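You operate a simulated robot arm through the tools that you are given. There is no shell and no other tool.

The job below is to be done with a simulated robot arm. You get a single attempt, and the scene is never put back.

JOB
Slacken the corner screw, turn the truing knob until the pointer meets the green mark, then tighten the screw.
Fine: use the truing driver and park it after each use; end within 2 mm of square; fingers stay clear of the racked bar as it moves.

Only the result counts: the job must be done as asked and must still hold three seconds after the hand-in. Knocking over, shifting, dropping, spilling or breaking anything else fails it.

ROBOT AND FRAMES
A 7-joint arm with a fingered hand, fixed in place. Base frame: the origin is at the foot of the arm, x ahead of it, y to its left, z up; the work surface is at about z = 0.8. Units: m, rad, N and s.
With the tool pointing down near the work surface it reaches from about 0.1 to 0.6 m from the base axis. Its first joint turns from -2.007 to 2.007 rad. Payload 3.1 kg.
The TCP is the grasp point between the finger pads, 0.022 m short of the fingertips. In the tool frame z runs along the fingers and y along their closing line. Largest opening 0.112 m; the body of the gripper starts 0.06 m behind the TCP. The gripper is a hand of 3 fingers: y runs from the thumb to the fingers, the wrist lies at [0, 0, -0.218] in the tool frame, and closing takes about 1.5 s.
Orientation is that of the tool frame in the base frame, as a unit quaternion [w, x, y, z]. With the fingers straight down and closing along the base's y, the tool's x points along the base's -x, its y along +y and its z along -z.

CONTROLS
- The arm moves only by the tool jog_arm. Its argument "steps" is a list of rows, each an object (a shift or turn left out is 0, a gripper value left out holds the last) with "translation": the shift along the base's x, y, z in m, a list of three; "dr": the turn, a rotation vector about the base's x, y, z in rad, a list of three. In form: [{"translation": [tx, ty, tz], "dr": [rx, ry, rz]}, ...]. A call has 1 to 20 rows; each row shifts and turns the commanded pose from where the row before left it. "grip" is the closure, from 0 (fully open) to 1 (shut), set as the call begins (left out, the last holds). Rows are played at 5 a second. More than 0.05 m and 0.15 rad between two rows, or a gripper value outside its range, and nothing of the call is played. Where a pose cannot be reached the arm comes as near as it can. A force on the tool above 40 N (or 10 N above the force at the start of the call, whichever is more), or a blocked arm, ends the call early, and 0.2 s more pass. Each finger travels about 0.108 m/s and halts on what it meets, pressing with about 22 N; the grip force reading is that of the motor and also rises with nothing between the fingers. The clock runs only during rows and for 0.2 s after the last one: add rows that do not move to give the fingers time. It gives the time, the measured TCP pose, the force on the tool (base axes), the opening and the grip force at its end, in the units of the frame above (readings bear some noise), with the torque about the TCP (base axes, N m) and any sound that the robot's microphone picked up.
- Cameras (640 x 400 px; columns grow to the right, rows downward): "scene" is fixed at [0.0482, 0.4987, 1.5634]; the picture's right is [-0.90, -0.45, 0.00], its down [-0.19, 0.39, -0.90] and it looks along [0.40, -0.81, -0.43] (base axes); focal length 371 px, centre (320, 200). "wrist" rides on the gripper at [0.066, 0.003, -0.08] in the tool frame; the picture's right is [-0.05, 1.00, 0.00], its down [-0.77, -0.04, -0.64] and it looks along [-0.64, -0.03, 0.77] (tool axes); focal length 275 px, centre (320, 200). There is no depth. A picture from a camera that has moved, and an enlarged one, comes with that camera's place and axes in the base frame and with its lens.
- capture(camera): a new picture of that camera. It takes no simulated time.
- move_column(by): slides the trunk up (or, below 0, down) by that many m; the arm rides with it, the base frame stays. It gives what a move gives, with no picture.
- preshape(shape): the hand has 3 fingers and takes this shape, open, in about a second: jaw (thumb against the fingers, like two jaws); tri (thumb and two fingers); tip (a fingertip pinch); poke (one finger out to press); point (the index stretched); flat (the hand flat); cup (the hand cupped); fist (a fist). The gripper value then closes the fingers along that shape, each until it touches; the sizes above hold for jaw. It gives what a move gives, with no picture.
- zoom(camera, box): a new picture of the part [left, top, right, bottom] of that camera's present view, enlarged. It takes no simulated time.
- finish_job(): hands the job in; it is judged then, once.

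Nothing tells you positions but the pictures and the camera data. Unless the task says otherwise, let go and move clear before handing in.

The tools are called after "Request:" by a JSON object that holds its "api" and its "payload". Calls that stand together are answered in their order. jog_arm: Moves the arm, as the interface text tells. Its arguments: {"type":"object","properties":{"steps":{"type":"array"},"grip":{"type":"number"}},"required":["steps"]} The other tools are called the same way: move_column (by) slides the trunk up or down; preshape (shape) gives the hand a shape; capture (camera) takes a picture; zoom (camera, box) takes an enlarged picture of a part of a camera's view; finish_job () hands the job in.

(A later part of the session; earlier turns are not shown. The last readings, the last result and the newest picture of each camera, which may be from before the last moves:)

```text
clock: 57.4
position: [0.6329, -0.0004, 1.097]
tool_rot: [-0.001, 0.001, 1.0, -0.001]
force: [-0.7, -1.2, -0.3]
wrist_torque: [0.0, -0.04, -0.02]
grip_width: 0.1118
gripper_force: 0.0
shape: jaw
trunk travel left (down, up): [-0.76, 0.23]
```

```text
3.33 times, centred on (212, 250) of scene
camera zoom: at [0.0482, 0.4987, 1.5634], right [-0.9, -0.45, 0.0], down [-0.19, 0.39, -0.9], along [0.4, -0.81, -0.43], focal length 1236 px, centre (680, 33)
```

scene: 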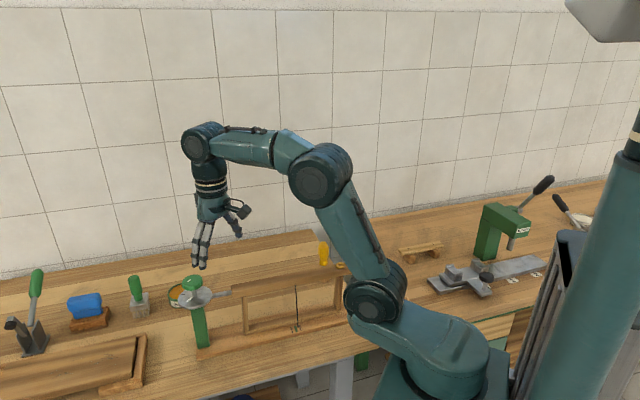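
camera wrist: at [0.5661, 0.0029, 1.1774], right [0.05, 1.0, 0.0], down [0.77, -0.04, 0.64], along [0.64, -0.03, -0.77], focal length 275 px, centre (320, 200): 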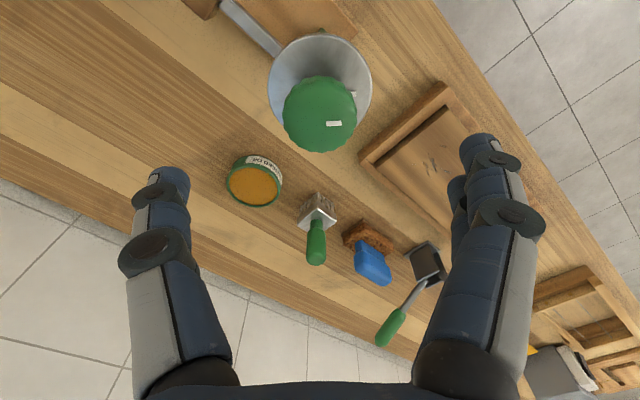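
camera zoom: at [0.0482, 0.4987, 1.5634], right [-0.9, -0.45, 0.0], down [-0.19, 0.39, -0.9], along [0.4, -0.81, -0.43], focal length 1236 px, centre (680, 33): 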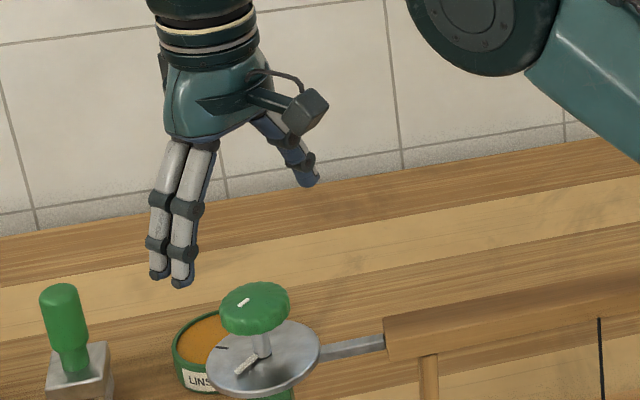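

The hand is centred over the knob. I'll lower so the pads are at knob height, fingertips still above the dial.

Request:
{"api": "jog_arm", "payload": {"steps": [{"translation": [-0.0005, 0, -0.03]}, {"translation": [0, 0, -0.03]}, {"translation": [0, 0, -0.015]}, {"translation": [0, 0, -0.01]}, {}, {}]}}

Request:
{"api": "capture", "payload": {"camera": "wrist"}}

Request:
{"api": "zoom", "payload": {"camera": "scene", "box": [140, 210, 260, 310]}}

```text
clock: 58.8
position: [0.6316, 0.0008, 1.0124]
tool_rot: [0.001, 0.0, 1.0, 0.0]
force: [0.2, 0.3, 0.1]
wrist_torque: [0.0, 0.01, 0.01]
grip_width: 0.1121
gripper_force: 0.0
shape: jaw
trunk travel left (down, up): [-0.76, 0.23]
```

```text
taken
camera wrist: at [0.5649, 0.0028, 1.0942], right [0.05, 1.0, 0.0], down [0.77, -0.04, 0.64], along [0.64, -0.03, -0.77], focal length 275 px, centre (320, 200)
```

wrist: 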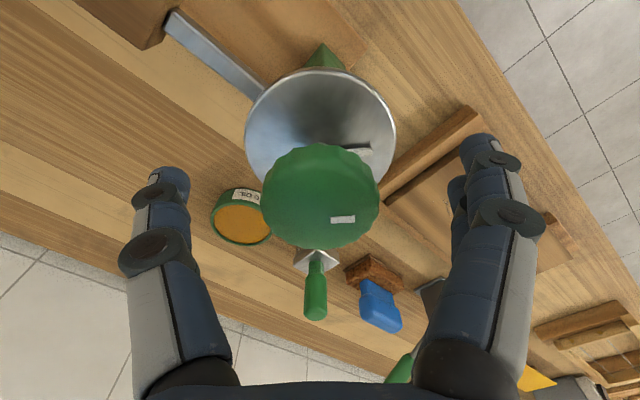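

```text
4.00 times, centred on (200, 260) of scene
camera zoom: at [0.0482, 0.4987, 1.5634], right [-0.9, -0.45, 0.0], down [-0.19, 0.39, -0.9], along [0.4, -0.81, -0.43], focal length 1484 px, centre (800, -40)
```

zoom: 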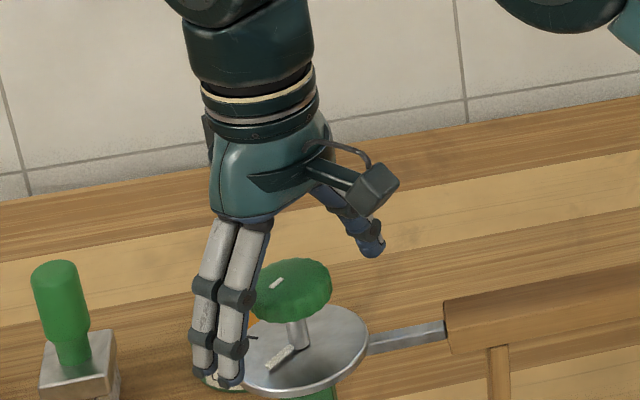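

The knob is centred between thumb and fingers. I'll lower 2 mm and close on it.

Request:
{"api": "jog_arm", "payload": {"steps": [{"translation": [0, 0, -0.002]}, {}, {}, {}, {}, {}, {}, {}], "grip": 1}}

Request:
{"api": "capture", "payload": {"camera": "wrist"}}

Request:
{"api": "zoom", "payload": {"camera": "scene", "box": [140, 210, 260, 310]}}

Request:
{"api": "zoom", "payload": {"camera": "scene", "box": [264, 300, 328, 340]}}

```text
clock: 60.6
position: [0.6309, -0.0013, 1.0102]
tool_rot: [-0.001, 0.001, 1.0, 0.0]
force: [-6.0, -0.6, -12.6]
wrist_torque: [-0.08, 0.09, -0.02]
grip_width: 0.0342
gripper_force: 21.7
shape: jaw
trunk travel left (down, up): [-0.76, 0.23]
```

```text
taken
camera wrist: at [0.5655, 0.003, 1.0921], right [0.05, 1.0, 0.0], down [0.77, -0.04, 0.63], along [0.63, -0.03, -0.77], focal length 275 px, centre (320, 200)
```

wrist: 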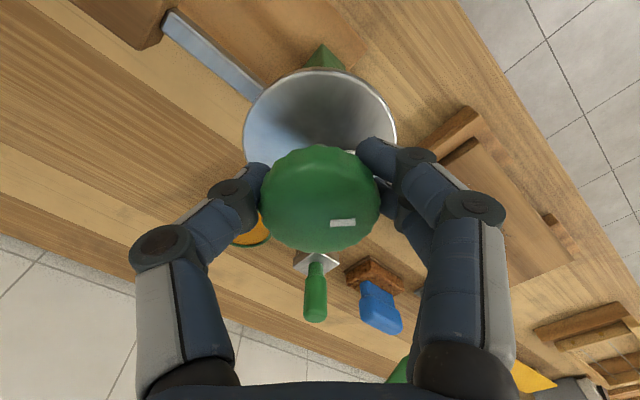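

```text
4.00 times, centred on (200, 260) of scene
camera zoom: at [0.0482, 0.4987, 1.5634], right [-0.9, -0.45, 0.0], down [-0.19, 0.39, -0.9], along [0.4, -0.81, -0.43], focal length 1484 px, centre (800, -40)
```

zoom: 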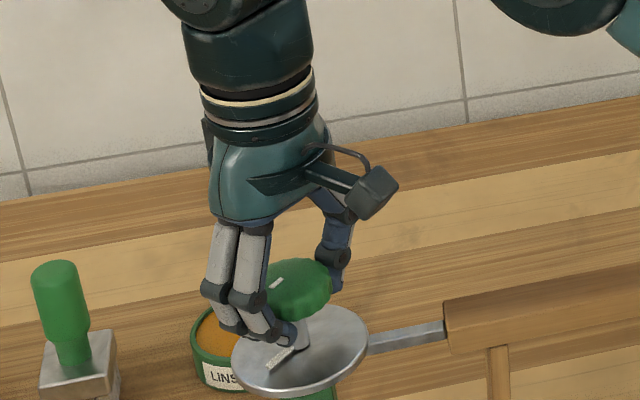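

```text
10.00 times, centred on (296, 320) of scene
camera zoom: at [0.0482, 0.4987, 1.5634], right [-0.9, -0.45, 0.0], down [-0.19, 0.39, -0.9], along [0.4, -0.81, -0.43], focal length 3709 px, centre (560, -1000)
```

zoom: 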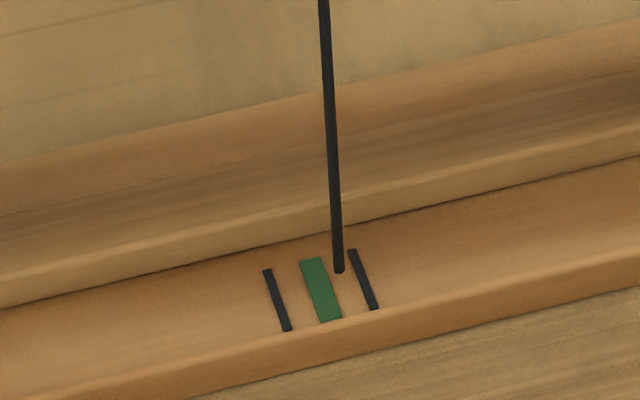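

The fingertips curled under the knob's rim and pull it with about 13 N, which is too low a grip. I'll open, raise 8 mm and close again on the rim's side.

Request:
{"api": "jog_arm", "payload": {"steps": [{}, {}, {}, {}, {}, {"translation": [0, 0, 0.004]}, {"translation": [0, 0, 0.005]}, {}], "grip": 0}}

Request:
{"api": "zoom", "payload": {"camera": "scene", "box": [160, 265, 240, 315]}}

Request:
{"api": "jog_arm", "payload": {"steps": [{}, {}, {}, {}, {}, {}, {}, {}], "grip": 1}}

Request:
{"api": "capture", "payload": {"camera": "wrist"}}

Request:
{"api": "zoom", "payload": {"camera": "scene", "box": [160, 255, 240, 315]}}

```text
clock: 62.4
position: [0.631, 0.0007, 1.0216]
tool_rot: [0.0, 0.001, 1.0, 0.0]
force: [0.8, 0.4, 1.1]
wrist_torque: [0.03, -0.02, 0.0]
grip_width: 0.1118
gripper_force: 0.1
shape: jaw
trunk travel left (down, up): [-0.76, 0.23]
```

```text
8.00 times, centred on (200, 290) of scene
camera zoom: at [0.0482, 0.4987, 1.5634], right [-0.9, -0.45, 0.0], down [-0.19, 0.39, -0.9], along [0.4, -0.81, -0.43], focal length 2967 px, centre (1280, -520)
```

zoom: 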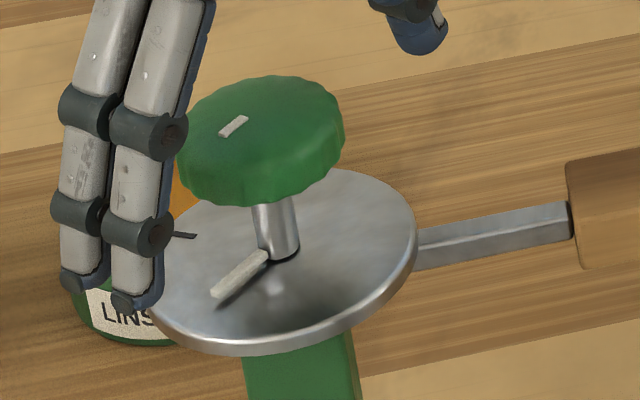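

```text
clock: 64.2
position: [0.6312, -0.0005, 1.0198]
tool_rot: [-0.001, 0.001, 1.0, 0.001]
force: [-2.3, -0.9, -2.6]
wrist_torque: [-0.01, 0.06, -0.03]
grip_width: 0.0353
gripper_force: 21.5
shape: jaw
trunk travel left (down, up): [-0.76, 0.23]
```

```text
taken
camera wrist: at [0.5652, 0.0025, 1.1019], right [0.05, 1.0, 0.0], down [0.77, -0.04, 0.64], along [0.63, -0.03, -0.77], focal length 275 px, centre (320, 200)
```

wrist: 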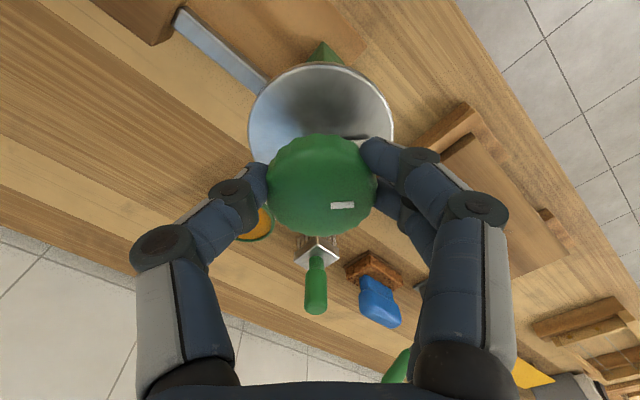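

```text
6.67 times, centred on (200, 285) of scene
camera zoom: at [0.0482, 0.4987, 1.5634], right [-0.9, -0.45, 0.0], down [-0.19, 0.39, -0.9], along [0.4, -0.81, -0.43], focal length 2472 px, centre (1120, -367)
```

zoom: 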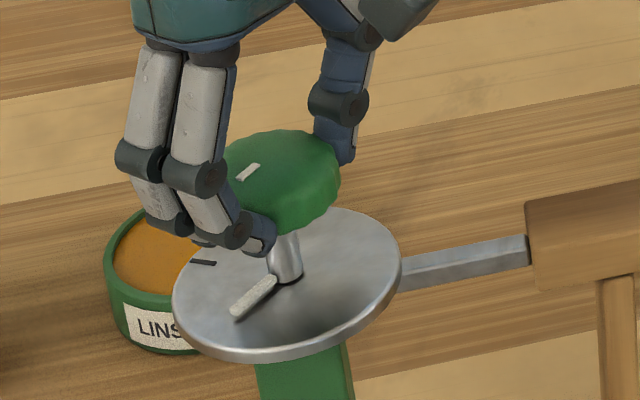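

Now the fingertips hold the knob's rim with small residual force. I'll try a small counter-clockwise turn and watch which way the pointer goes.

Request:
{"api": "jog_arm", "payload": {"steps": [{"dr": [0, 0, 0.08]}, {"dr": [0, 0, 0.08]}, {"dr": [0, 0, 0.08]}, {}]}}

Request:
{"api": "zoom", "payload": {"camera": "scene", "box": [264, 300, 328, 340]}}

Request:
{"api": "zoom", "payload": {"camera": "scene", "box": [160, 255, 240, 315]}}

```text
clock: 65.2
position: [0.6306, -0.0011, 1.0212]
tool_rot: [0.001, -0.12, 0.993, 0.001]
force: [-2.2, -2.8, -3.6]
wrist_torque: [-0.03, 0.03, -0.09]
grip_width: 0.0355
gripper_force: 21.8
shape: jaw
trunk travel left (down, up): [-0.76, 0.23]
```

```text
10.00 times, centred on (296, 320) of scene
camera zoom: at [0.0482, 0.4987, 1.5634], right [-0.9, -0.45, 0.0], down [-0.19, 0.39, -0.9], along [0.4, -0.81, -0.43], focal length 3709 px, centre (560, -1000)
```

zoom: 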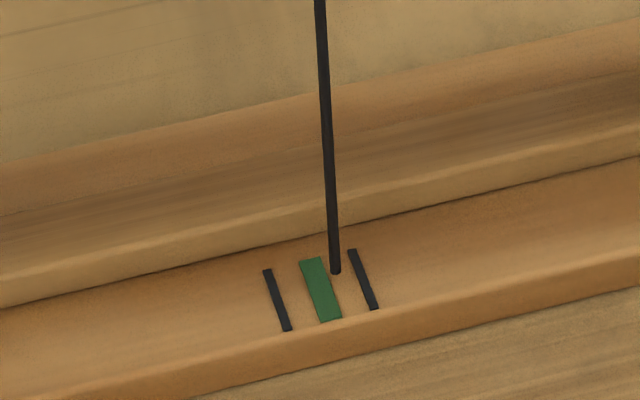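

```text
6.67 times, centred on (200, 285) of scene
camera zoom: at [0.0482, 0.4987, 1.5634], right [-0.9, -0.45, 0.0], down [-0.19, 0.39, -0.9], along [0.4, -0.81, -0.43], focal length 2472 px, centre (1120, -367)
```

zoom: 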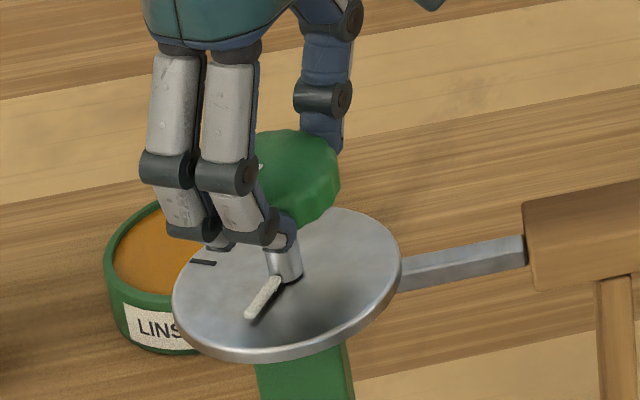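

Counter-clockwise moves the pointer toward the green mark (about 4–5 px per 0.24 rad). Allowing for the tip hovering ~5 mm above the marks, I want it near column 320 in this view, so I'll continue in the same direction.

Request:
{"api": "jog_arm", "payload": {"steps": [{"dr": [0, 0, 0.08]}, {"dr": [0, 0, 0.08]}, {"dr": [0, 0, 0.08]}, {"dr": [0, 0, 0.08]}, {"dr": [0, 0, 0.08]}, {}]}}

Request:
{"api": "zoom", "payload": {"camera": "scene", "box": [264, 300, 328, 340]}}

Request:
{"api": "zoom", "payload": {"camera": "scene", "box": [160, 255, 240, 315]}}

```text
clock: 66.6
position: [0.6305, -0.0013, 1.02]
tool_rot: [0.001, -0.314, 0.949, 0.001]
force: [3.0, -9.6, 5.5]
wrist_torque: [-0.2, -0.11, -0.11]
grip_width: 0.0358
gripper_force: 21.6
shape: jaw
trunk travel left (down, up): [-0.76, 0.23]
```

```text
10.00 times, centred on (296, 320) of scene
camera zoom: at [0.0482, 0.4987, 1.5634], right [-0.9, -0.45, 0.0], down [-0.19, 0.39, -0.9], along [0.4, -0.81, -0.43], focal length 3709 px, centre (560, -1000)
```

zoom: 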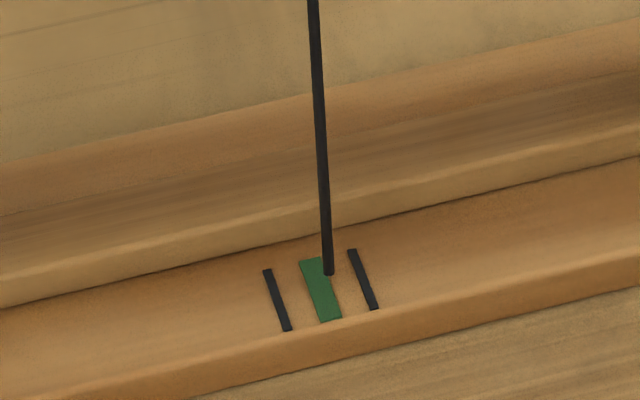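

```text
6.67 times, centred on (200, 285) of scene
camera zoom: at [0.0482, 0.4987, 1.5634], right [-0.9, -0.45, 0.0], down [-0.19, 0.39, -0.9], along [0.4, -0.81, -0.43], focal length 2472 px, centre (1120, -367)
```

zoom: 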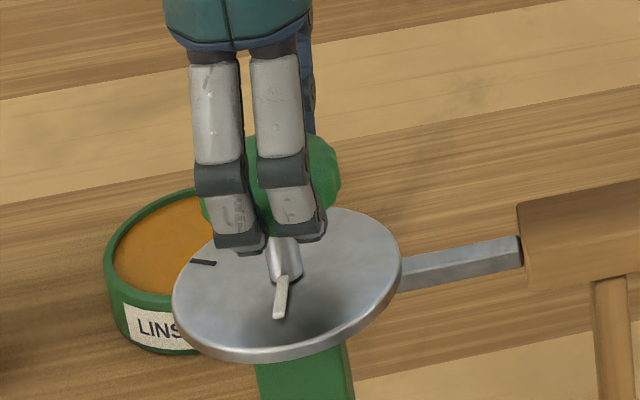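

The pointer is now at column 328, about 2.3 mm to go. Side force is building slightly, so I'll ease the hand by a millimetre in −y while continuing.

Request:
{"api": "jog_arm", "payload": {"steps": [{"translation": [0, -0.001, -0.0005]}, {"dr": [0, 0, 0.08]}, {"dr": [0, 0, 0.08]}, {"dr": [0, 0, 0.08]}, {}]}}

Request:
{"api": "zoom", "payload": {"camera": "scene", "box": [264, 300, 328, 340]}}

Request:
{"api": "zoom", "payload": {"camera": "scene", "box": [160, 255, 240, 315]}}

Request:
{"api": "capture", "payload": {"camera": "wrist"}}

```text
clock: 67.8
position: [0.6315, -0.002, 1.0207]
tool_rot: [0.001, -0.425, 0.905, 0.0]
force: [4.6, -9.2, 4.4]
wrist_torque: [-0.2, -0.14, -0.12]
grip_width: 0.0359
gripper_force: 21.8
shape: jaw
trunk travel left (down, up): [-0.76, 0.23]
```

```text
10.00 times, centred on (296, 320) of scene
camera zoom: at [0.0482, 0.4987, 1.5634], right [-0.9, -0.45, 0.0], down [-0.19, 0.39, -0.9], along [0.4, -0.81, -0.43], focal length 3709 px, centre (560, -1000)
```

zoom: 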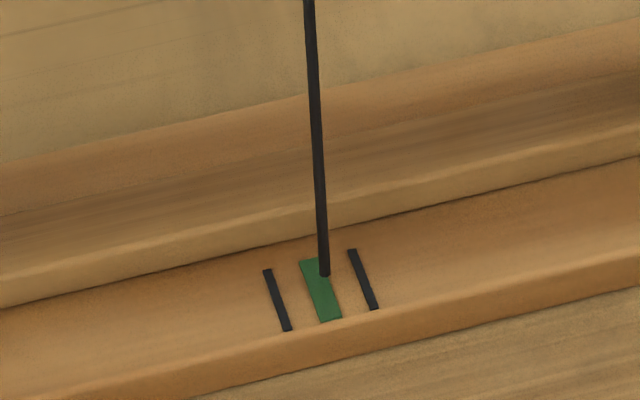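

```text
6.67 times, centred on (200, 285) of scene
camera zoom: at [0.0482, 0.4987, 1.5634], right [-0.9, -0.45, 0.0], down [-0.19, 0.39, -0.9], along [0.4, -0.81, -0.43], focal length 2472 px, centre (1120, -367)
```

zoom: 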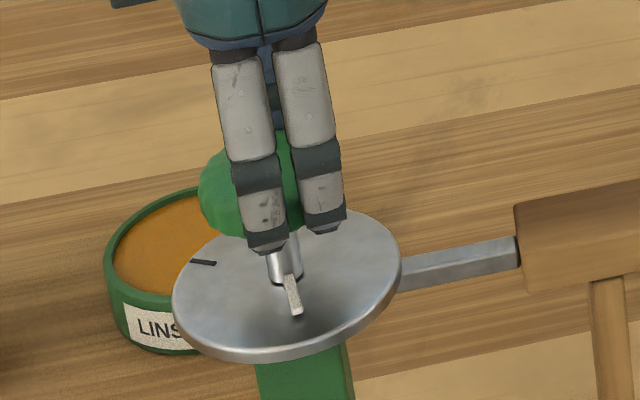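

```text
taken
camera wrist: at [0.5868, -0.0524, 1.1012], right [-0.74, 0.67, 0.0], down [0.52, 0.57, 0.64], along [0.43, 0.47, -0.77], focal length 275 px, centre (320, 200)
```

wrist: 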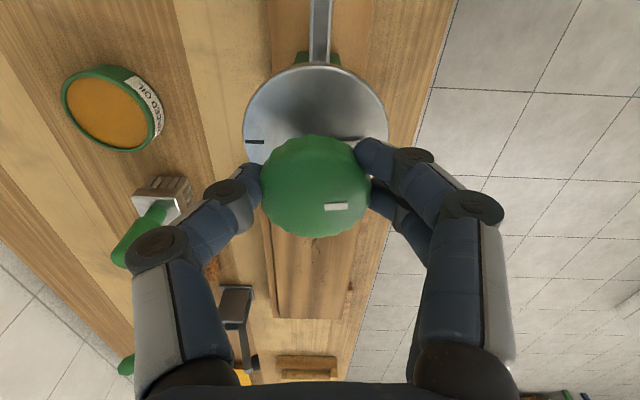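

The pointer is at column 324, so about 1 mm remains. I'll zoom tighter on the tip and marks for an accurate reading.

Request:
{"api": "zoom", "payload": {"camera": "scene", "box": [284, 318, 308, 336]}}

```text
16.00 times, centred on (296, 327) of scene
camera zoom: at [0.0482, 0.4987, 1.5634], right [-0.9, -0.45, 0.0], down [-0.19, 0.39, -0.9], along [0.4, -0.81, -0.43], focal length 5934 px, centre (704, -1832)
```

zoom: 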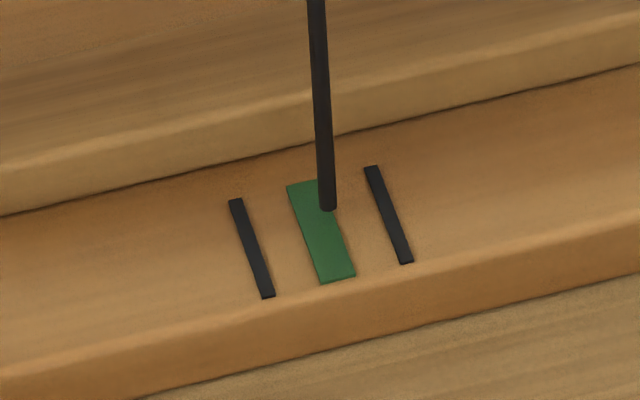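

The tip still has roughly 1.3 mm to go. I'll turn another 0.26 rad and re-read.

Request:
{"api": "jog_arm", "payload": {"steps": [{"translation": [0.0005, -0.0005, 0], "dr": [0, 0, 0.07]}, {"dr": [0, 0, 0.07]}, {"dr": [0, 0, 0.06]}, {"dr": [0, 0, 0.06]}, {}, {}]}}

Request:
{"api": "zoom", "payload": {"camera": "scene", "box": [284, 318, 308, 336]}}

Request:
{"api": "zoom", "payload": {"camera": "scene", "box": [160, 255, 240, 315]}}

```text
clock: 69.2
position: [0.6315, -0.0039, 1.0188]
tool_rot: [0.001, -0.539, 0.842, 0.001]
force: [5.2, -12.1, 8.4]
wrist_torque: [-0.25, -0.25, -0.12]
grip_width: 0.0363
gripper_force: 22.3
shape: jaw
trunk travel left (down, up): [-0.76, 0.23]
```

```text
16.00 times, centred on (296, 327) of scene
camera zoom: at [0.0482, 0.4987, 1.5634], right [-0.9, -0.45, 0.0], down [-0.19, 0.39, -0.9], along [0.4, -0.81, -0.43], focal length 5934 px, centre (704, -1832)
```

zoom: 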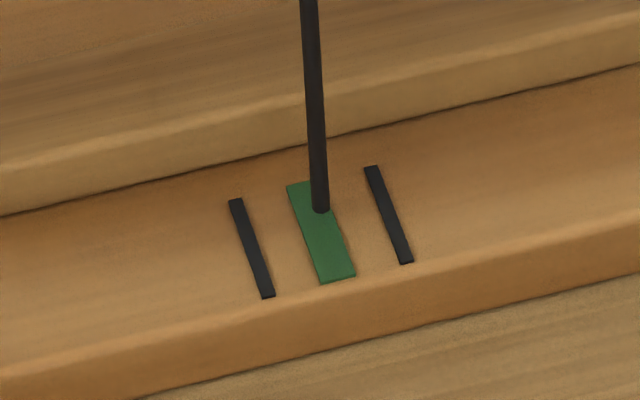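

```text
6.67 times, centred on (200, 285) of scene
camera zoom: at [0.0482, 0.4987, 1.5634], right [-0.9, -0.45, 0.0], down [-0.19, 0.39, -0.9], along [0.4, -0.81, -0.43], focal length 2472 px, centre (1120, -367)
```

zoom: 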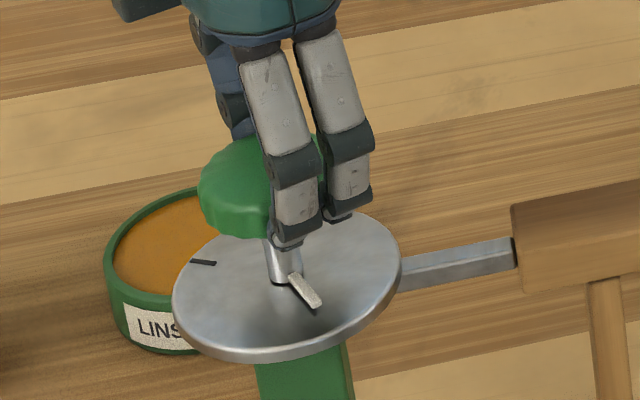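

The tip now sits over the green mark within a fraction of a millimetre for any plausible tip height. I'll relieve the side load, open the fingers and check that it stays.

Request:
{"api": "jog_arm", "payload": {"steps": [{"translation": [0.0007, -0.0015, 0.001]}, {"translation": [0.0007, -0.0015, 0.001]}, {}]}}

Request:
{"api": "zoom", "payload": {"camera": "scene", "box": [284, 318, 308, 336]}}

Request:
{"api": "jog_arm", "payload": {"steps": [{}, {}, {}, {}, {}, {}, {}, {}], "grip": 0}}

Request:
{"api": "zoom", "payload": {"camera": "scene", "box": [284, 318, 308, 336]}}

Request:
{"api": "capture", "payload": {"camera": "wrist"}}

```text
clock: 70.0
position: [0.6329, -0.0039, 1.02]
tool_rot: [-0.001, -0.539, 0.842, 0.002]
force: [-0.9, -5.8, -4.0]
wrist_torque: [-0.08, -0.01, -0.08]
grip_width: 0.0353
gripper_force: 22.2
shape: jaw
trunk travel left (down, up): [-0.76, 0.23]
```

```text
16.00 times, centred on (296, 327) of scene
camera zoom: at [0.0482, 0.4987, 1.5634], right [-0.9, -0.45, 0.0], down [-0.19, 0.39, -0.9], along [0.4, -0.81, -0.43], focal length 5934 px, centre (704, -1832)
```

zoom: 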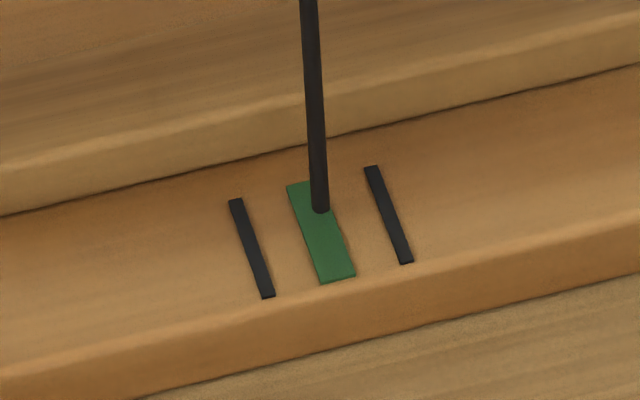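

```text
clock: 71.8
position: [0.6333, -0.0048, 1.0215]
tool_rot: [0.0, -0.539, 0.842, 0.0]
force: [0.1, -0.6, -0.1]
wrist_torque: [-0.02, 0.01, -0.01]
grip_width: 0.1121
gripper_force: 0.1
shape: jaw
trunk travel left (down, up): [-0.76, 0.23]
```

```text
16.00 times, centred on (296, 327) of scene
camera zoom: at [0.0482, 0.4987, 1.5634], right [-0.9, -0.45, 0.0], down [-0.19, 0.39, -0.9], along [0.4, -0.81, -0.43], focal length 5934 px, centre (704, -1832)
```

zoom: 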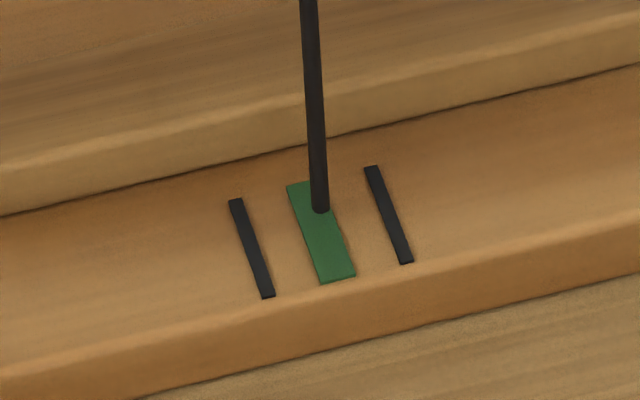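

```text
taken
camera wrist: at [0.6027, -0.0633, 1.1026], right [-0.89, 0.46, 0.0], down [0.36, 0.68, 0.64], along [0.29, 0.56, -0.77], focal length 275 px, centre (320, 200)
```

wrist: 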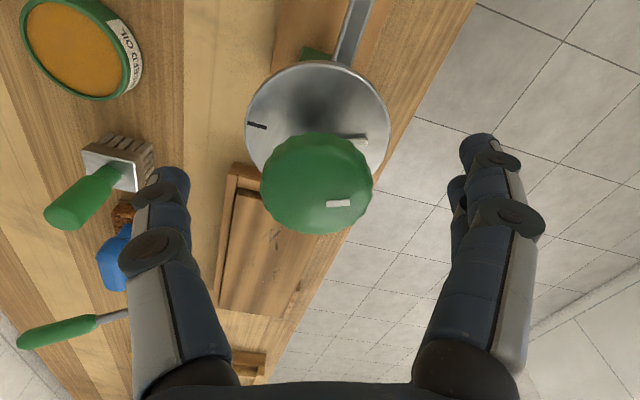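

The pointer stayed put after release. I'll lift away from the knob and move to a viewpoint square-on to the marks, so I can verify the pointer without parallax.

Request:
{"api": "jog_arm", "payload": {"steps": [{"translation": [0, 0, 0.03]}, {"translation": [0, 0, 0.04]}, {"translation": [0, 0, 0.03]}, {"translation": [-0.027, 0.001, 0], "dr": [0, 0, -0.148]}, {"translation": [-0.027, 0.001, 0], "dr": [0, 0, -0.148]}, {"translation": [-0.027, 0.001, 0], "dr": [0, 0, -0.148]}, {"translation": [-0.027, 0.001, 0], "dr": [0, 0, -0.148]}, {"translation": [-0.027, 0.001, 0], "dr": [0, 0, -0.148]}, {"translation": [-0.027, 0.001, 0], "dr": [0, 0, -0.148]}, {"translation": [-0.027, 0.001, 0], "dr": [0, 0, -0.148]}, {"translation": [-0.027, 0.001, 0], "dr": [0, 0, -0.148]}, {"translation": [-0.027, 0.001, 0], "dr": [0, 0, -0.148]}, {"translation": [-0.027, 0.001, 0], "dr": [0, 0, -0.148]}, {"translation": [-0.027, 0.001, 0], "dr": [0, 0, -0.148]}, {"translation": [-0.027, 0.001, -0.02], "dr": [0, 0, -0.148]}, {"translation": [-0.027, 0.001, -0.02], "dr": [0, 0, -0.148]}, {}, {}]}}

Request:
{"api": "capture", "payload": {"camera": "wrist"}}

Request:
{"api": "capture", "payload": {"camera": "scene"}}

```text
clock: 75.6
position: [0.2804, 0.0088, 1.0824]
tool_rot: [-0.001, 0.383, 0.924, 0.001]
force: [0.8, 0.1, 0.0]
wrist_torque: [0.01, -0.02, 0.02]
grip_width: 0.1122
gripper_force: 0.0
shape: jaw
trunk travel left (down, up): [-0.76, 0.23]
```

```text
taken
camera wrist: at [0.2366, 0.0575, 1.1636], right [0.74, 0.67, 0.0], down [0.52, -0.57, 0.64], along [0.43, -0.47, -0.77], focal length 275 px, centre (320, 200)
```

wrist: 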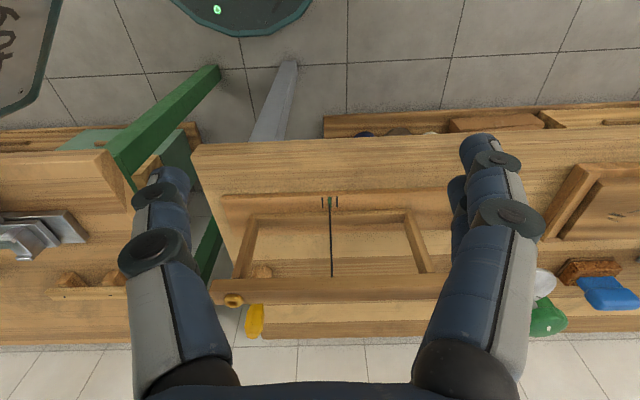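

```text
taken
```

scene: 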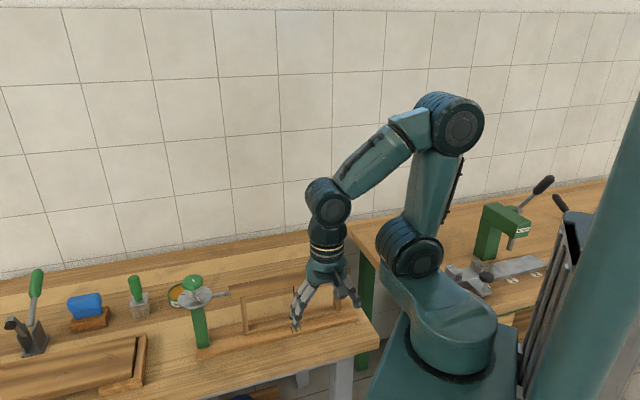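

Request:
{"api": "zoom", "payload": {"camera": "wrist", "box": [312, 190, 348, 218]}}

Request:
{"api": "zoom", "payload": {"camera": "wrist", "box": [200, 180, 460, 345]}}

```text
14.29 times, centred on (330, 204) of wrist
camera zoom: at [0.2366, 0.0575, 1.1636], right [0.74, 0.67, 0.0], down [0.52, -0.57, 0.64], along [0.43, -0.47, -0.77], focal length 3932 px, centre (177, 143)
```

zoom: 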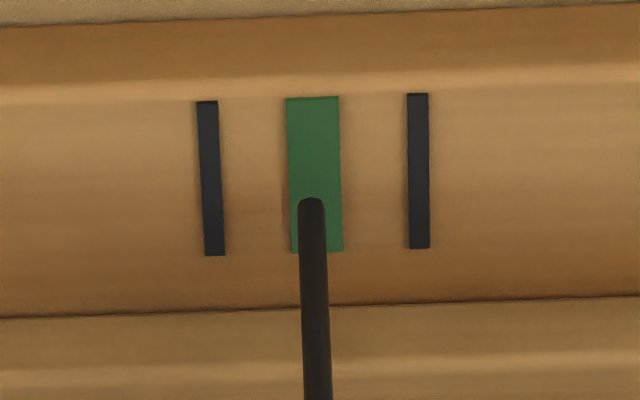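

```text
2.42 times, centred on (330, 262) of wrist
camera zoom: at [0.2366, 0.0575, 1.1636], right [0.74, 0.67, 0.0], down [0.52, -0.57, 0.64], along [0.43, -0.47, -0.77], focal length 667 px, centre (296, 48)
```

zoom: 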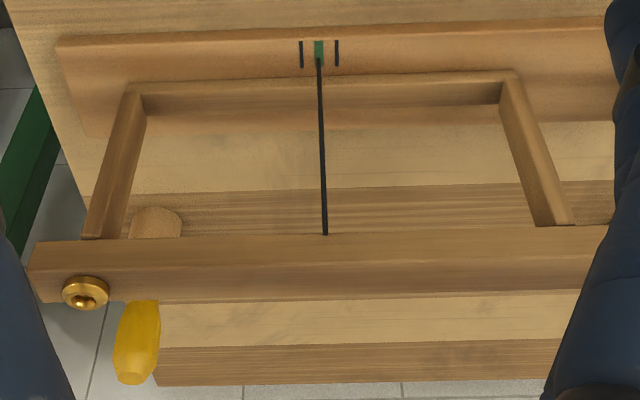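

Seen square-on, the pointer tip is about 4 px (≈0.5 mm) from the centre of the green mark, well within 2 mm. Next I'll fetch the driver again, using a yaw that lines its fins up with the screw and leaves room for clockwise turning.

Request:
{"api": "jog_arm", "payload": {"steps": [{"translation": [0, 0, 0.02]}, {"translation": [0.018, -0.036, 0], "dr": [0, 0, 0.14]}, {"translation": [0.018, -0.036, 0], "dr": [0, 0, 0.14]}, {"translation": [0.018, -0.036, 0], "dr": [0, 0, 0.14]}, {"translation": [0.018, -0.036, 0], "dr": [0, 0, 0.14]}, {"translation": [0.018, -0.036, 0], "dr": [0, 0, 0.14]}, {"translation": [0.018, -0.036, 0], "dr": [0, 0, 0.14]}, {"translation": [0.018, -0.036, 0], "dr": [0, 0, 0.145]}, {"translation": [0.018, -0.036, 0]}, {"translation": [0.018, -0.036, 0]}, {"translation": [0.018, -0.036, 0]}, {}, {}]}}

Request:
{"api": "capture", "payload": {"camera": "wrist"}}

Request:
{"api": "zoom", "payload": {"camera": "scene", "box": [280, 230, 376, 290]}}

```text
clock: 78.4
position: [0.4651, -0.3515, 1.0997]
tool_rot: [0.0, -0.099, 0.995, 0.0]
force: [0.6, 0.3, -1.4]
wrist_torque: [0.0, -0.03, 0.0]
grip_width: 0.112
gripper_force: 0.0
shape: jaw
trunk travel left (down, up): [-0.76, 0.23]
```

```text
taken
camera wrist: at [0.3997, -0.3622, 1.181], right [-0.15, 0.99, 0.0], down [0.76, 0.12, 0.64], along [0.63, 0.1, -0.77], focal length 275 px, centre (320, 200)
```

wrist: 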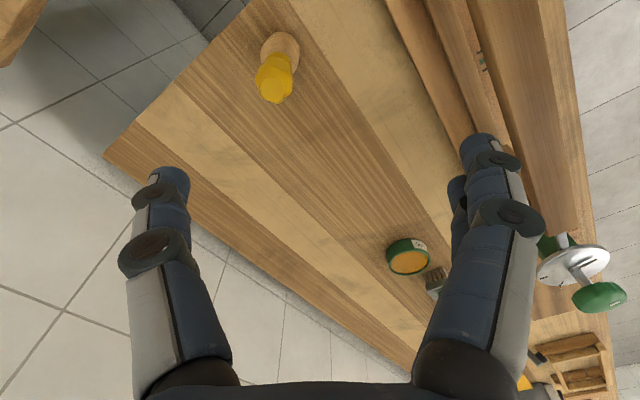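

```text
6.67 times, centred on (328, 260) of scene
camera zoom: at [0.0482, 0.4987, 1.5634], right [-0.9, -0.45, 0.0], down [-0.19, 0.39, -0.9], along [0.4, -0.81, -0.43], focal length 2472 px, centre (267, -200)
```

zoom: 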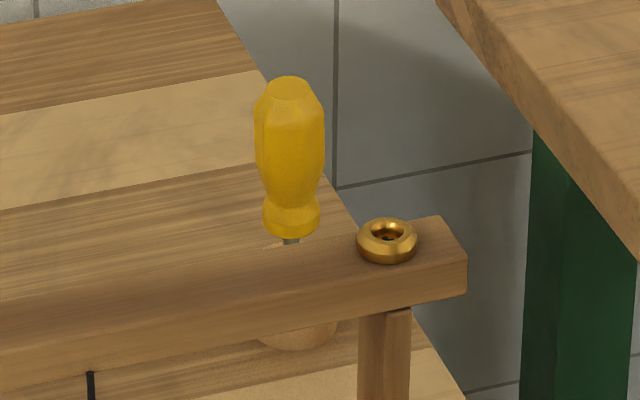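

The bar carried the screw about 5 mm toward the knob as expected. Now I'll zoom in on the parked driver for its exact position.

Request:
{"api": "zoom", "payload": {"camera": "wrist", "box": [230, 20, 330, 110]}}

```text
4.44 times, centred on (280, 65) of wrist
camera zoom: at [0.3997, -0.3622, 1.181], right [-0.15, 0.99, 0.0], down [0.76, 0.12, 0.64], along [0.63, 0.1, -0.77], focal length 1224 px, centre (498, 800)
```

zoom: 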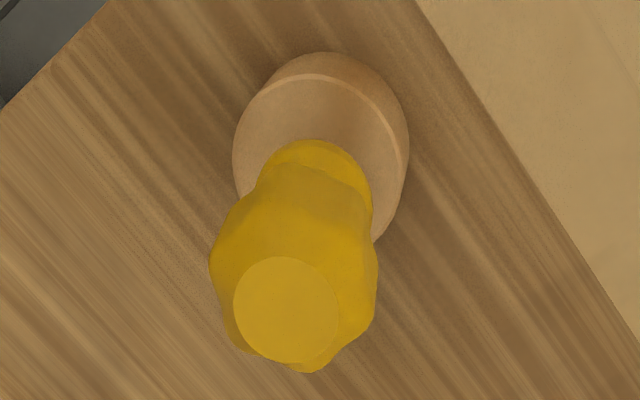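

The driver leans about 3° toward +y in its holder, with its top at (0.481, -0.390, 0.942). I'll tilt the hand to match that lean and descend to grip it on its axis.

Request:
{"api": "jog_arm", "payload": {"steps": [{"translation": [0.0159, -0.0405, 0], "dr": [-0.053, 0, 0]}, {"translation": [0, 0, -0.03]}, {"translation": [0, 0, -0.03]}, {"translation": [0, 0, -0.03]}, {}, {}]}}

Request:
{"api": "capture", "payload": {"camera": "wrist"}}

Request:
{"api": "zoom", "payload": {"camera": "scene", "box": [270, 190, 390, 290]}}

```text
clock: 79.8
position: [0.4782, -0.3917, 1.0115]
tool_rot: [-0.003, -0.099, 0.995, -0.026]
force: [-0.7, 0.4, 0.0]
wrist_torque: [0.0, 0.01, 0.02]
grip_width: 0.1122
gripper_force: 0.0
shape: jaw
trunk travel left (down, up): [-0.76, 0.23]
```

```text
taken
camera wrist: at [0.413, -0.398, 1.092], right [-0.15, 0.99, -0.05], down [0.76, 0.15, 0.63], along [0.63, 0.06, -0.78], focal length 275 px, centre (320, 200)
```

wrist: 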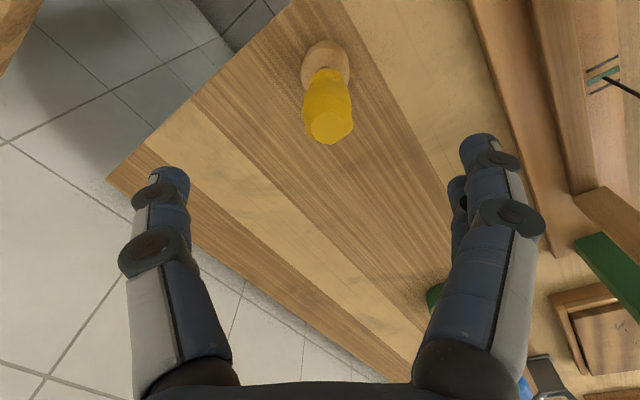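

```text
4.00 times, centred on (330, 240) of scene
camera zoom: at [0.0482, 0.4987, 1.5634], right [-0.9, -0.45, 0.0], down [-0.19, 0.39, -0.9], along [0.4, -0.81, -0.43], focal length 1484 px, centre (280, 40)
```

zoom: 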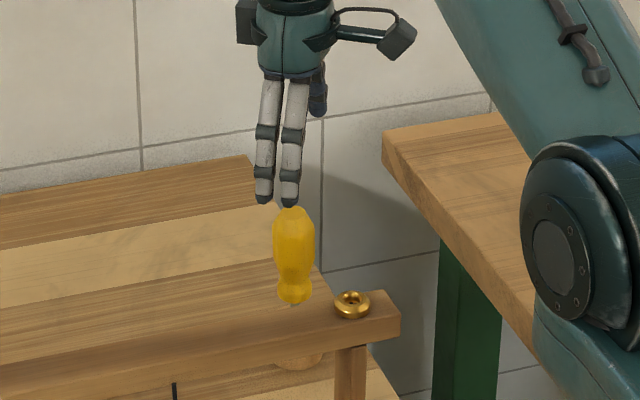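

Alignment is consistent with descending vertically onto the handle axis. I'll lower to z ≈ 0.903 with a 2 mm shift in x.

Request:
{"api": "jog_arm", "payload": {"steps": [{"translation": [0.002, 0, -0.03]}, {"translation": [0, 0, -0.03]}, {"translation": [0, 0, -0.025]}, {"translation": [0, 0, -0.015]}, {"translation": [0, 0, -0.008]}, {}, {}]}}

Request:
{"api": "capture", "payload": {"camera": "wrist"}}

Request:
{"api": "zoom", "payload": {"camera": "scene", "box": [270, 190, 390, 290]}}

```text
clock: 81.4
position: [0.4782, -0.3925, 0.9035]
tool_rot: [-0.003, -0.099, 0.995, -0.027]
force: [-0.5, -0.4, -0.6]
wrist_torque: [0.0, 0.0, -0.01]
grip_width: 0.1119
gripper_force: 0.0
shape: jaw
trunk travel left (down, up): [-0.76, 0.23]
```

```text
taken
camera wrist: at [0.4132, -0.3986, 0.9847], right [-0.15, 0.99, -0.05], down [0.76, 0.15, 0.63], along [0.63, 0.06, -0.78], focal length 275 px, centre (320, 200)
```

wrist: 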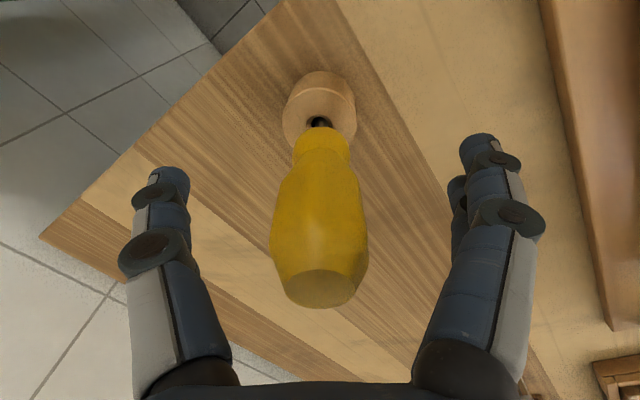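

```text
4.00 times, centred on (330, 240) of scene
camera zoom: at [0.0482, 0.4987, 1.5634], right [-0.9, -0.45, 0.0], down [-0.19, 0.39, -0.9], along [0.4, -0.81, -0.43], focal length 1484 px, centre (280, 40)
```

zoom: 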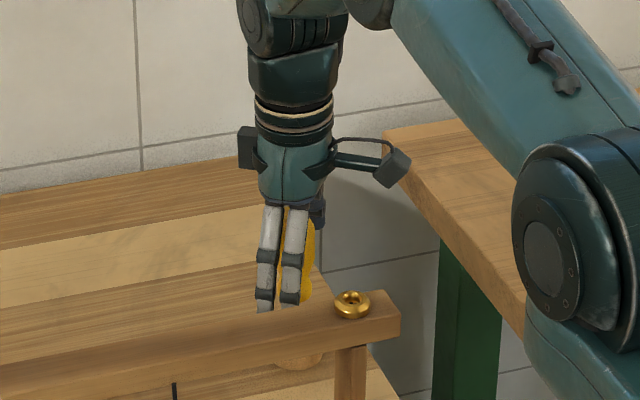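

The handle sits about 2 mm further in +x than the TCP. I'll shift by that and close the grip.

Request:
{"api": "jog_arm", "payload": {"steps": [{"translation": [0.002, 0, 0]}, {}, {}]}}

Request:
{"api": "jog_arm", "payload": {"steps": [{}, {}, {}, {}, {}, {}, {}, {}], "grip": 1}}

Request:
{"api": "capture", "payload": {"camera": "wrist"}}

```text
clock: 82.2
position: [0.4807, -0.3921, 0.9033]
tool_rot: [-0.003, -0.099, 0.995, -0.027]
force: [-0.4, 0.0, 0.3]
wrist_torque: [0.0, 0.01, 0.0]
grip_width: 0.1118
gripper_force: 0.1
shape: jaw
trunk travel left (down, up): [-0.76, 0.23]
```

```text
clock: 84.0
position: [0.48, -0.3923, 0.9035]
tool_rot: [-0.002, -0.1, 0.995, -0.027]
force: [0.7, -0.1, -1.1]
wrist_torque: [0.0, -0.02, 0.02]
grip_width: 0.0233
gripper_force: 21.9
shape: jaw
trunk travel left (down, up): [-0.76, 0.23]
```

```text
taken
camera wrist: at [0.4159, -0.3988, 0.9854], right [-0.15, 0.99, -0.05], down [0.76, 0.15, 0.63], along [0.63, 0.06, -0.78], focal length 275 px, centre (320, 200)
```

wrist: 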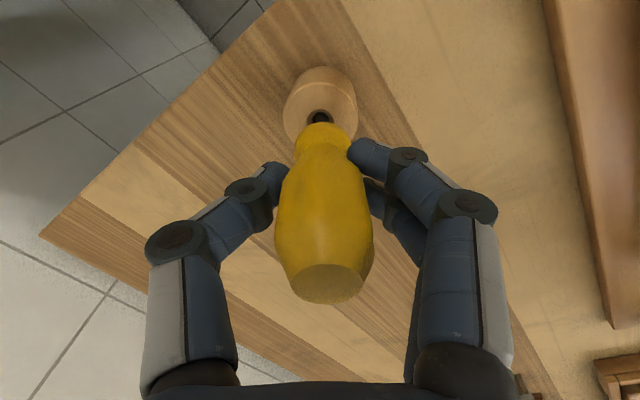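

The grip matches the first one (23 mm, 22 N). I'll lift straight out and level the tool.

Request:
{"api": "jog_arm", "payload": {"steps": [{"translation": [0, 0, 0.01]}, {"translation": [0, 0, 0.015]}, {"translation": [0, 0, 0.02]}, {"translation": [0, 0, 0.025]}, {"translation": [0, 0, 0.03]}, {"translation": [0, 0, 0.03]}, {"translation": [0, 0, 0.02]}, {"dr": [0.053, 0, 0]}, {}, {}]}}

Request:
{"api": "capture", "payload": {"camera": "wrist"}}

Request:
{"api": "zoom", "payload": {"camera": "scene", "box": [280, 180, 376, 260]}}

```text
clock: 86.2
position: [0.4813, -0.3926, 1.0517]
tool_rot: [0.0, -0.099, 0.995, 0.0]
force: [-0.7, -0.5, -1.6]
wrist_torque: [-0.01, 0.03, 0.02]
grip_width: 0.023
gripper_force: 21.4
shape: jaw
trunk travel left (down, up): [-0.76, 0.23]
```

```text
taken
camera wrist: at [0.4162, -0.4037, 1.1338], right [-0.15, 0.99, 0.0], down [0.76, 0.12, 0.64], along [0.63, 0.1, -0.77], focal length 275 px, centre (320, 200)
```

wrist: 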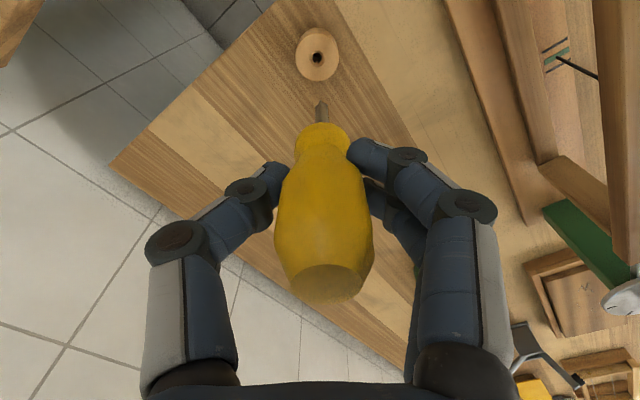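

```text
5.00 times, centred on (328, 220) of scene
camera zoom: at [0.0482, 0.4987, 1.5634], right [-0.9, -0.45, 0.0], down [-0.19, 0.39, -0.9], along [0.4, -0.81, -0.43], focal length 1854 px, centre (280, 100)
```

zoom: 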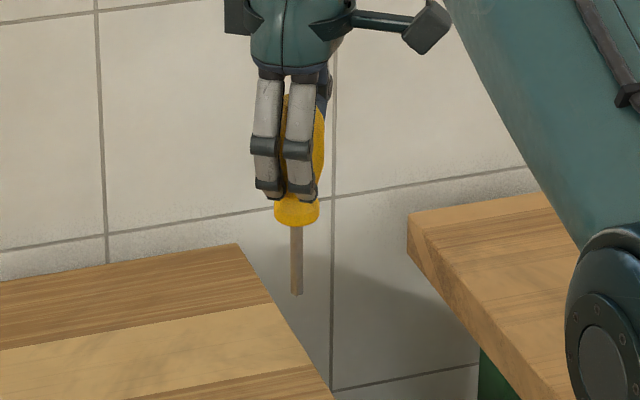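

The driver is out and vertical. I'll carry it to hover over the screw's new position near (0.375, -0.262), adding 0.53 rad of yaw so its fins match the cross.

Request:
{"api": "jog_arm", "payload": {"steps": [{"translation": [-0.0178, 0.0217, 0.015], "dr": [0, 0, 0.13]}, {"translation": [-0.0178, 0.0217, 0.015], "dr": [0, 0, 0.13]}, {"translation": [-0.0178, 0.0217, 0.015], "dr": [0, 0, 0.13]}, {"translation": [-0.0178, 0.0217, 0.005], "dr": [0, 0, 0.14]}, {"translation": [-0.0178, 0.0217, 0]}, {"translation": [-0.0176, 0.0217, 0]}, {}, {}, {}]}}

Request:
{"api": "capture", "payload": {"camera": "wrist"}}

Request:
{"api": "zoom", "payload": {"camera": "wrist", "box": [270, 60, 370, 140]}}

Request:
{"api": "zoom", "payload": {"camera": "scene", "box": [320, 235, 368, 275]}}

```text
clock: 88.2
position: [0.375, -0.2605, 1.1026]
tool_rot: [0.0, -0.356, 0.934, 0.0]
force: [0.5, 0.0, -1.2]
wrist_torque: [-0.01, 0.02, -0.04]
grip_width: 0.023
gripper_force: 22.2
shape: jaw
trunk travel left (down, up): [-0.76, 0.23]
```

```text
taken
camera wrist: at [0.3241, -0.3036, 1.183], right [-0.63, 0.78, 0.0], down [0.6, 0.49, 0.64], along [0.49, 0.4, -0.77], focal length 275 px, centre (320, 200)
```

wrist: 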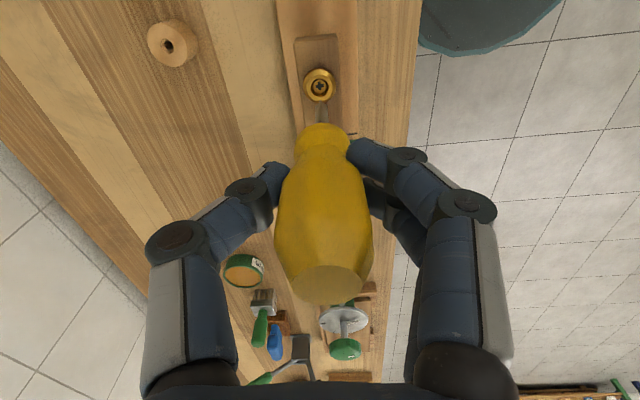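

```text
5.00 times, centred on (320, 100) of wrist
camera zoom: at [0.3241, -0.3036, 1.183], right [-0.63, 0.78, 0.0], down [0.6, 0.49, 0.64], along [0.49, 0.4, -0.77], focal length 1376 px, centre (320, 700)
```

zoom: 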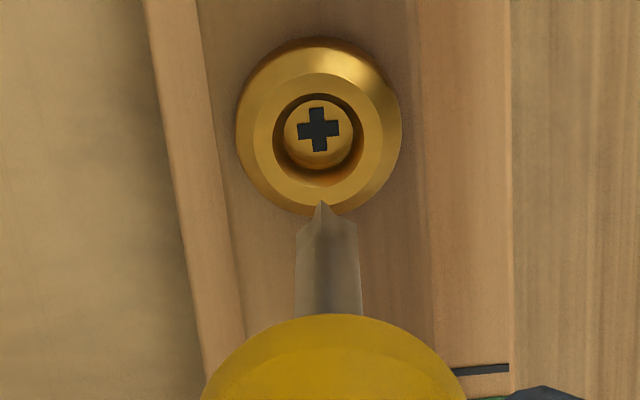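

```text
10.00 times, centred on (344, 255) of scene
camera zoom: at [0.0482, 0.4987, 1.5634], right [-0.9, -0.45, 0.0], down [-0.19, 0.39, -0.9], along [0.4, -0.81, -0.43], focal length 3709 px, centre (80, -350)
```

zoom: 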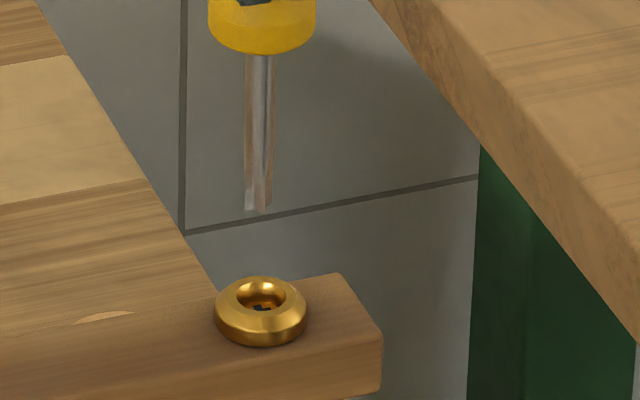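

The fins line up with the cross nicely. The tip needs roughly 1–2 mm of correction toward −y; I'll apply part of it, lower most of the way, and re-measure close up.

Request:
{"api": "jog_arm", "payload": {"steps": [{"translation": [-0.0004, -0.0016, 0]}, {"translation": [0, 0, -0.007]}, {"translation": [0, 0, -0.007]}, {}, {}]}}

Request:
{"api": "zoom", "payload": {"camera": "wrist", "box": [270, 60, 370, 140]}}

Request:
{"api": "zoom", "payload": {"camera": "scene", "box": [328, 246, 358, 271]}}

```text
clock: 89.4
position: [0.3741, -0.2645, 1.0873]
tool_rot: [0.0, -0.357, 0.934, 0.0]
force: [-0.6, -0.5, -0.8]
wrist_torque: [-0.04, -0.01, -0.01]
grip_width: 0.0229
gripper_force: 22.2
shape: jaw
trunk travel left (down, up): [-0.76, 0.23]
```

```text
5.00 times, centred on (320, 100) of wrist
camera zoom: at [0.3233, -0.3057, 1.1696], right [-0.63, 0.78, 0.0], down [0.6, 0.49, 0.64], along [0.49, 0.4, -0.77], focal length 1376 px, centre (320, 700)
```

zoom: 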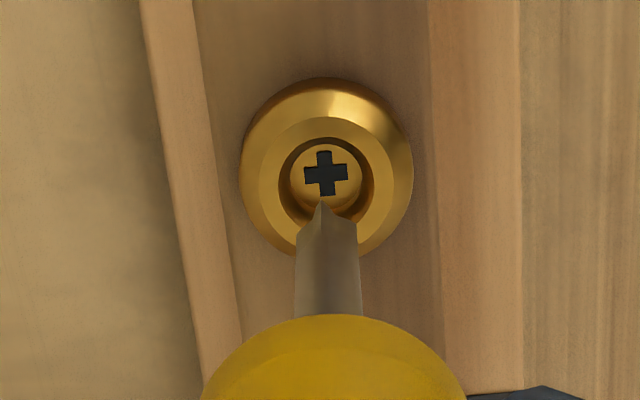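

```text
16.00 times, centred on (343, 258) of scene
camera zoom: at [0.0482, 0.4987, 1.5634], right [-0.9, -0.45, 0.0], down [-0.19, 0.39, -0.9], along [0.4, -0.81, -0.43], focal length 5934 px, centre (-48, -736)
```

zoom: 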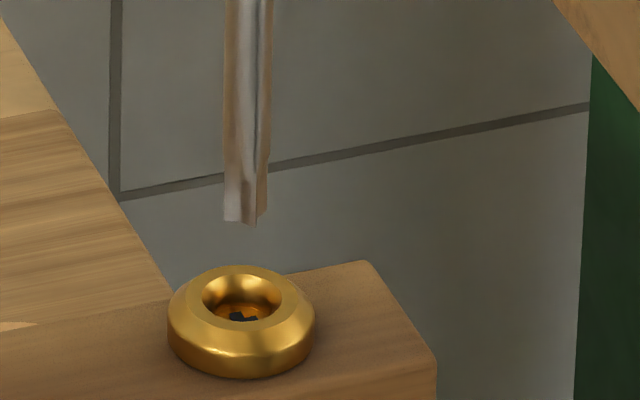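

Both views now show the tip exactly above the cross. I'll descend the next 14 mm and check.

Request:
{"api": "jog_arm", "payload": {"steps": [{"translation": [0, 0, -0.005]}, {"translation": [0, 0, -0.005]}, {"translation": [0, 0, -0.004]}, {}, {}]}}

Request:
{"api": "zoom", "payload": {"camera": "wrist", "box": [270, 60, 370, 140]}}

Request:
{"api": "zoom", "payload": {"camera": "scene", "box": [328, 246, 358, 271]}}

```text
clock: 90.6
position: [0.3756, -0.2632, 1.076]
tool_rot: [0.0, -0.357, 0.934, 0.0]
force: [1.0, -0.5, -0.3]
wrist_torque: [0.0, 0.0, 0.0]
grip_width: 0.0231
gripper_force: 21.8
shape: jaw
trunk travel left (down, up): [-0.76, 0.23]
```

```text
5.00 times, centred on (320, 100) of wrist
camera zoom: at [0.3237, -0.3061, 1.1563], right [-0.63, 0.78, 0.0], down [0.6, 0.49, 0.64], along [0.49, 0.4, -0.77], focal length 1376 px, centre (320, 700)
```

zoom: 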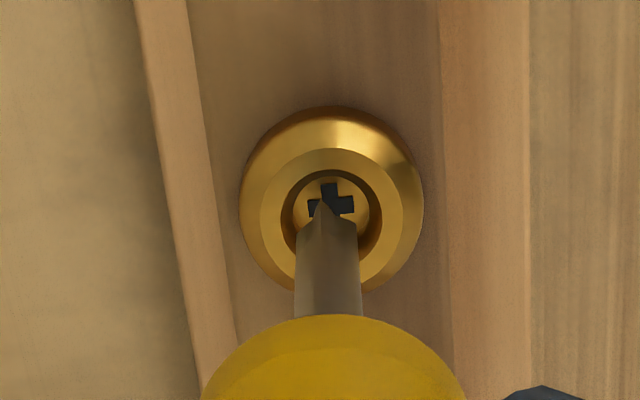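

```text
16.00 times, centred on (343, 258) of scene
camera zoom: at [0.0482, 0.4987, 1.5634], right [-0.9, -0.45, 0.0], down [-0.19, 0.39, -0.9], along [0.4, -0.81, -0.43], focal length 5934 px, centre (-48, -736)
```

zoom: 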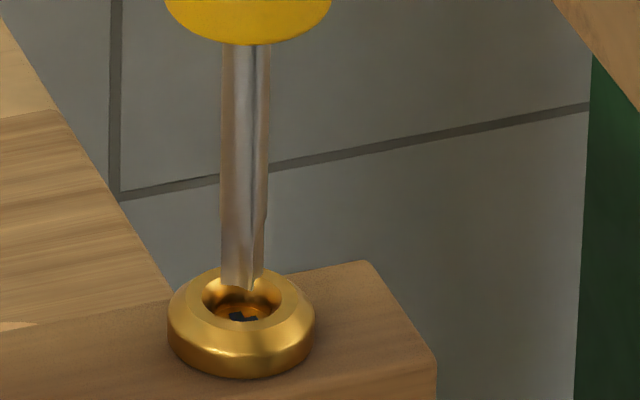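

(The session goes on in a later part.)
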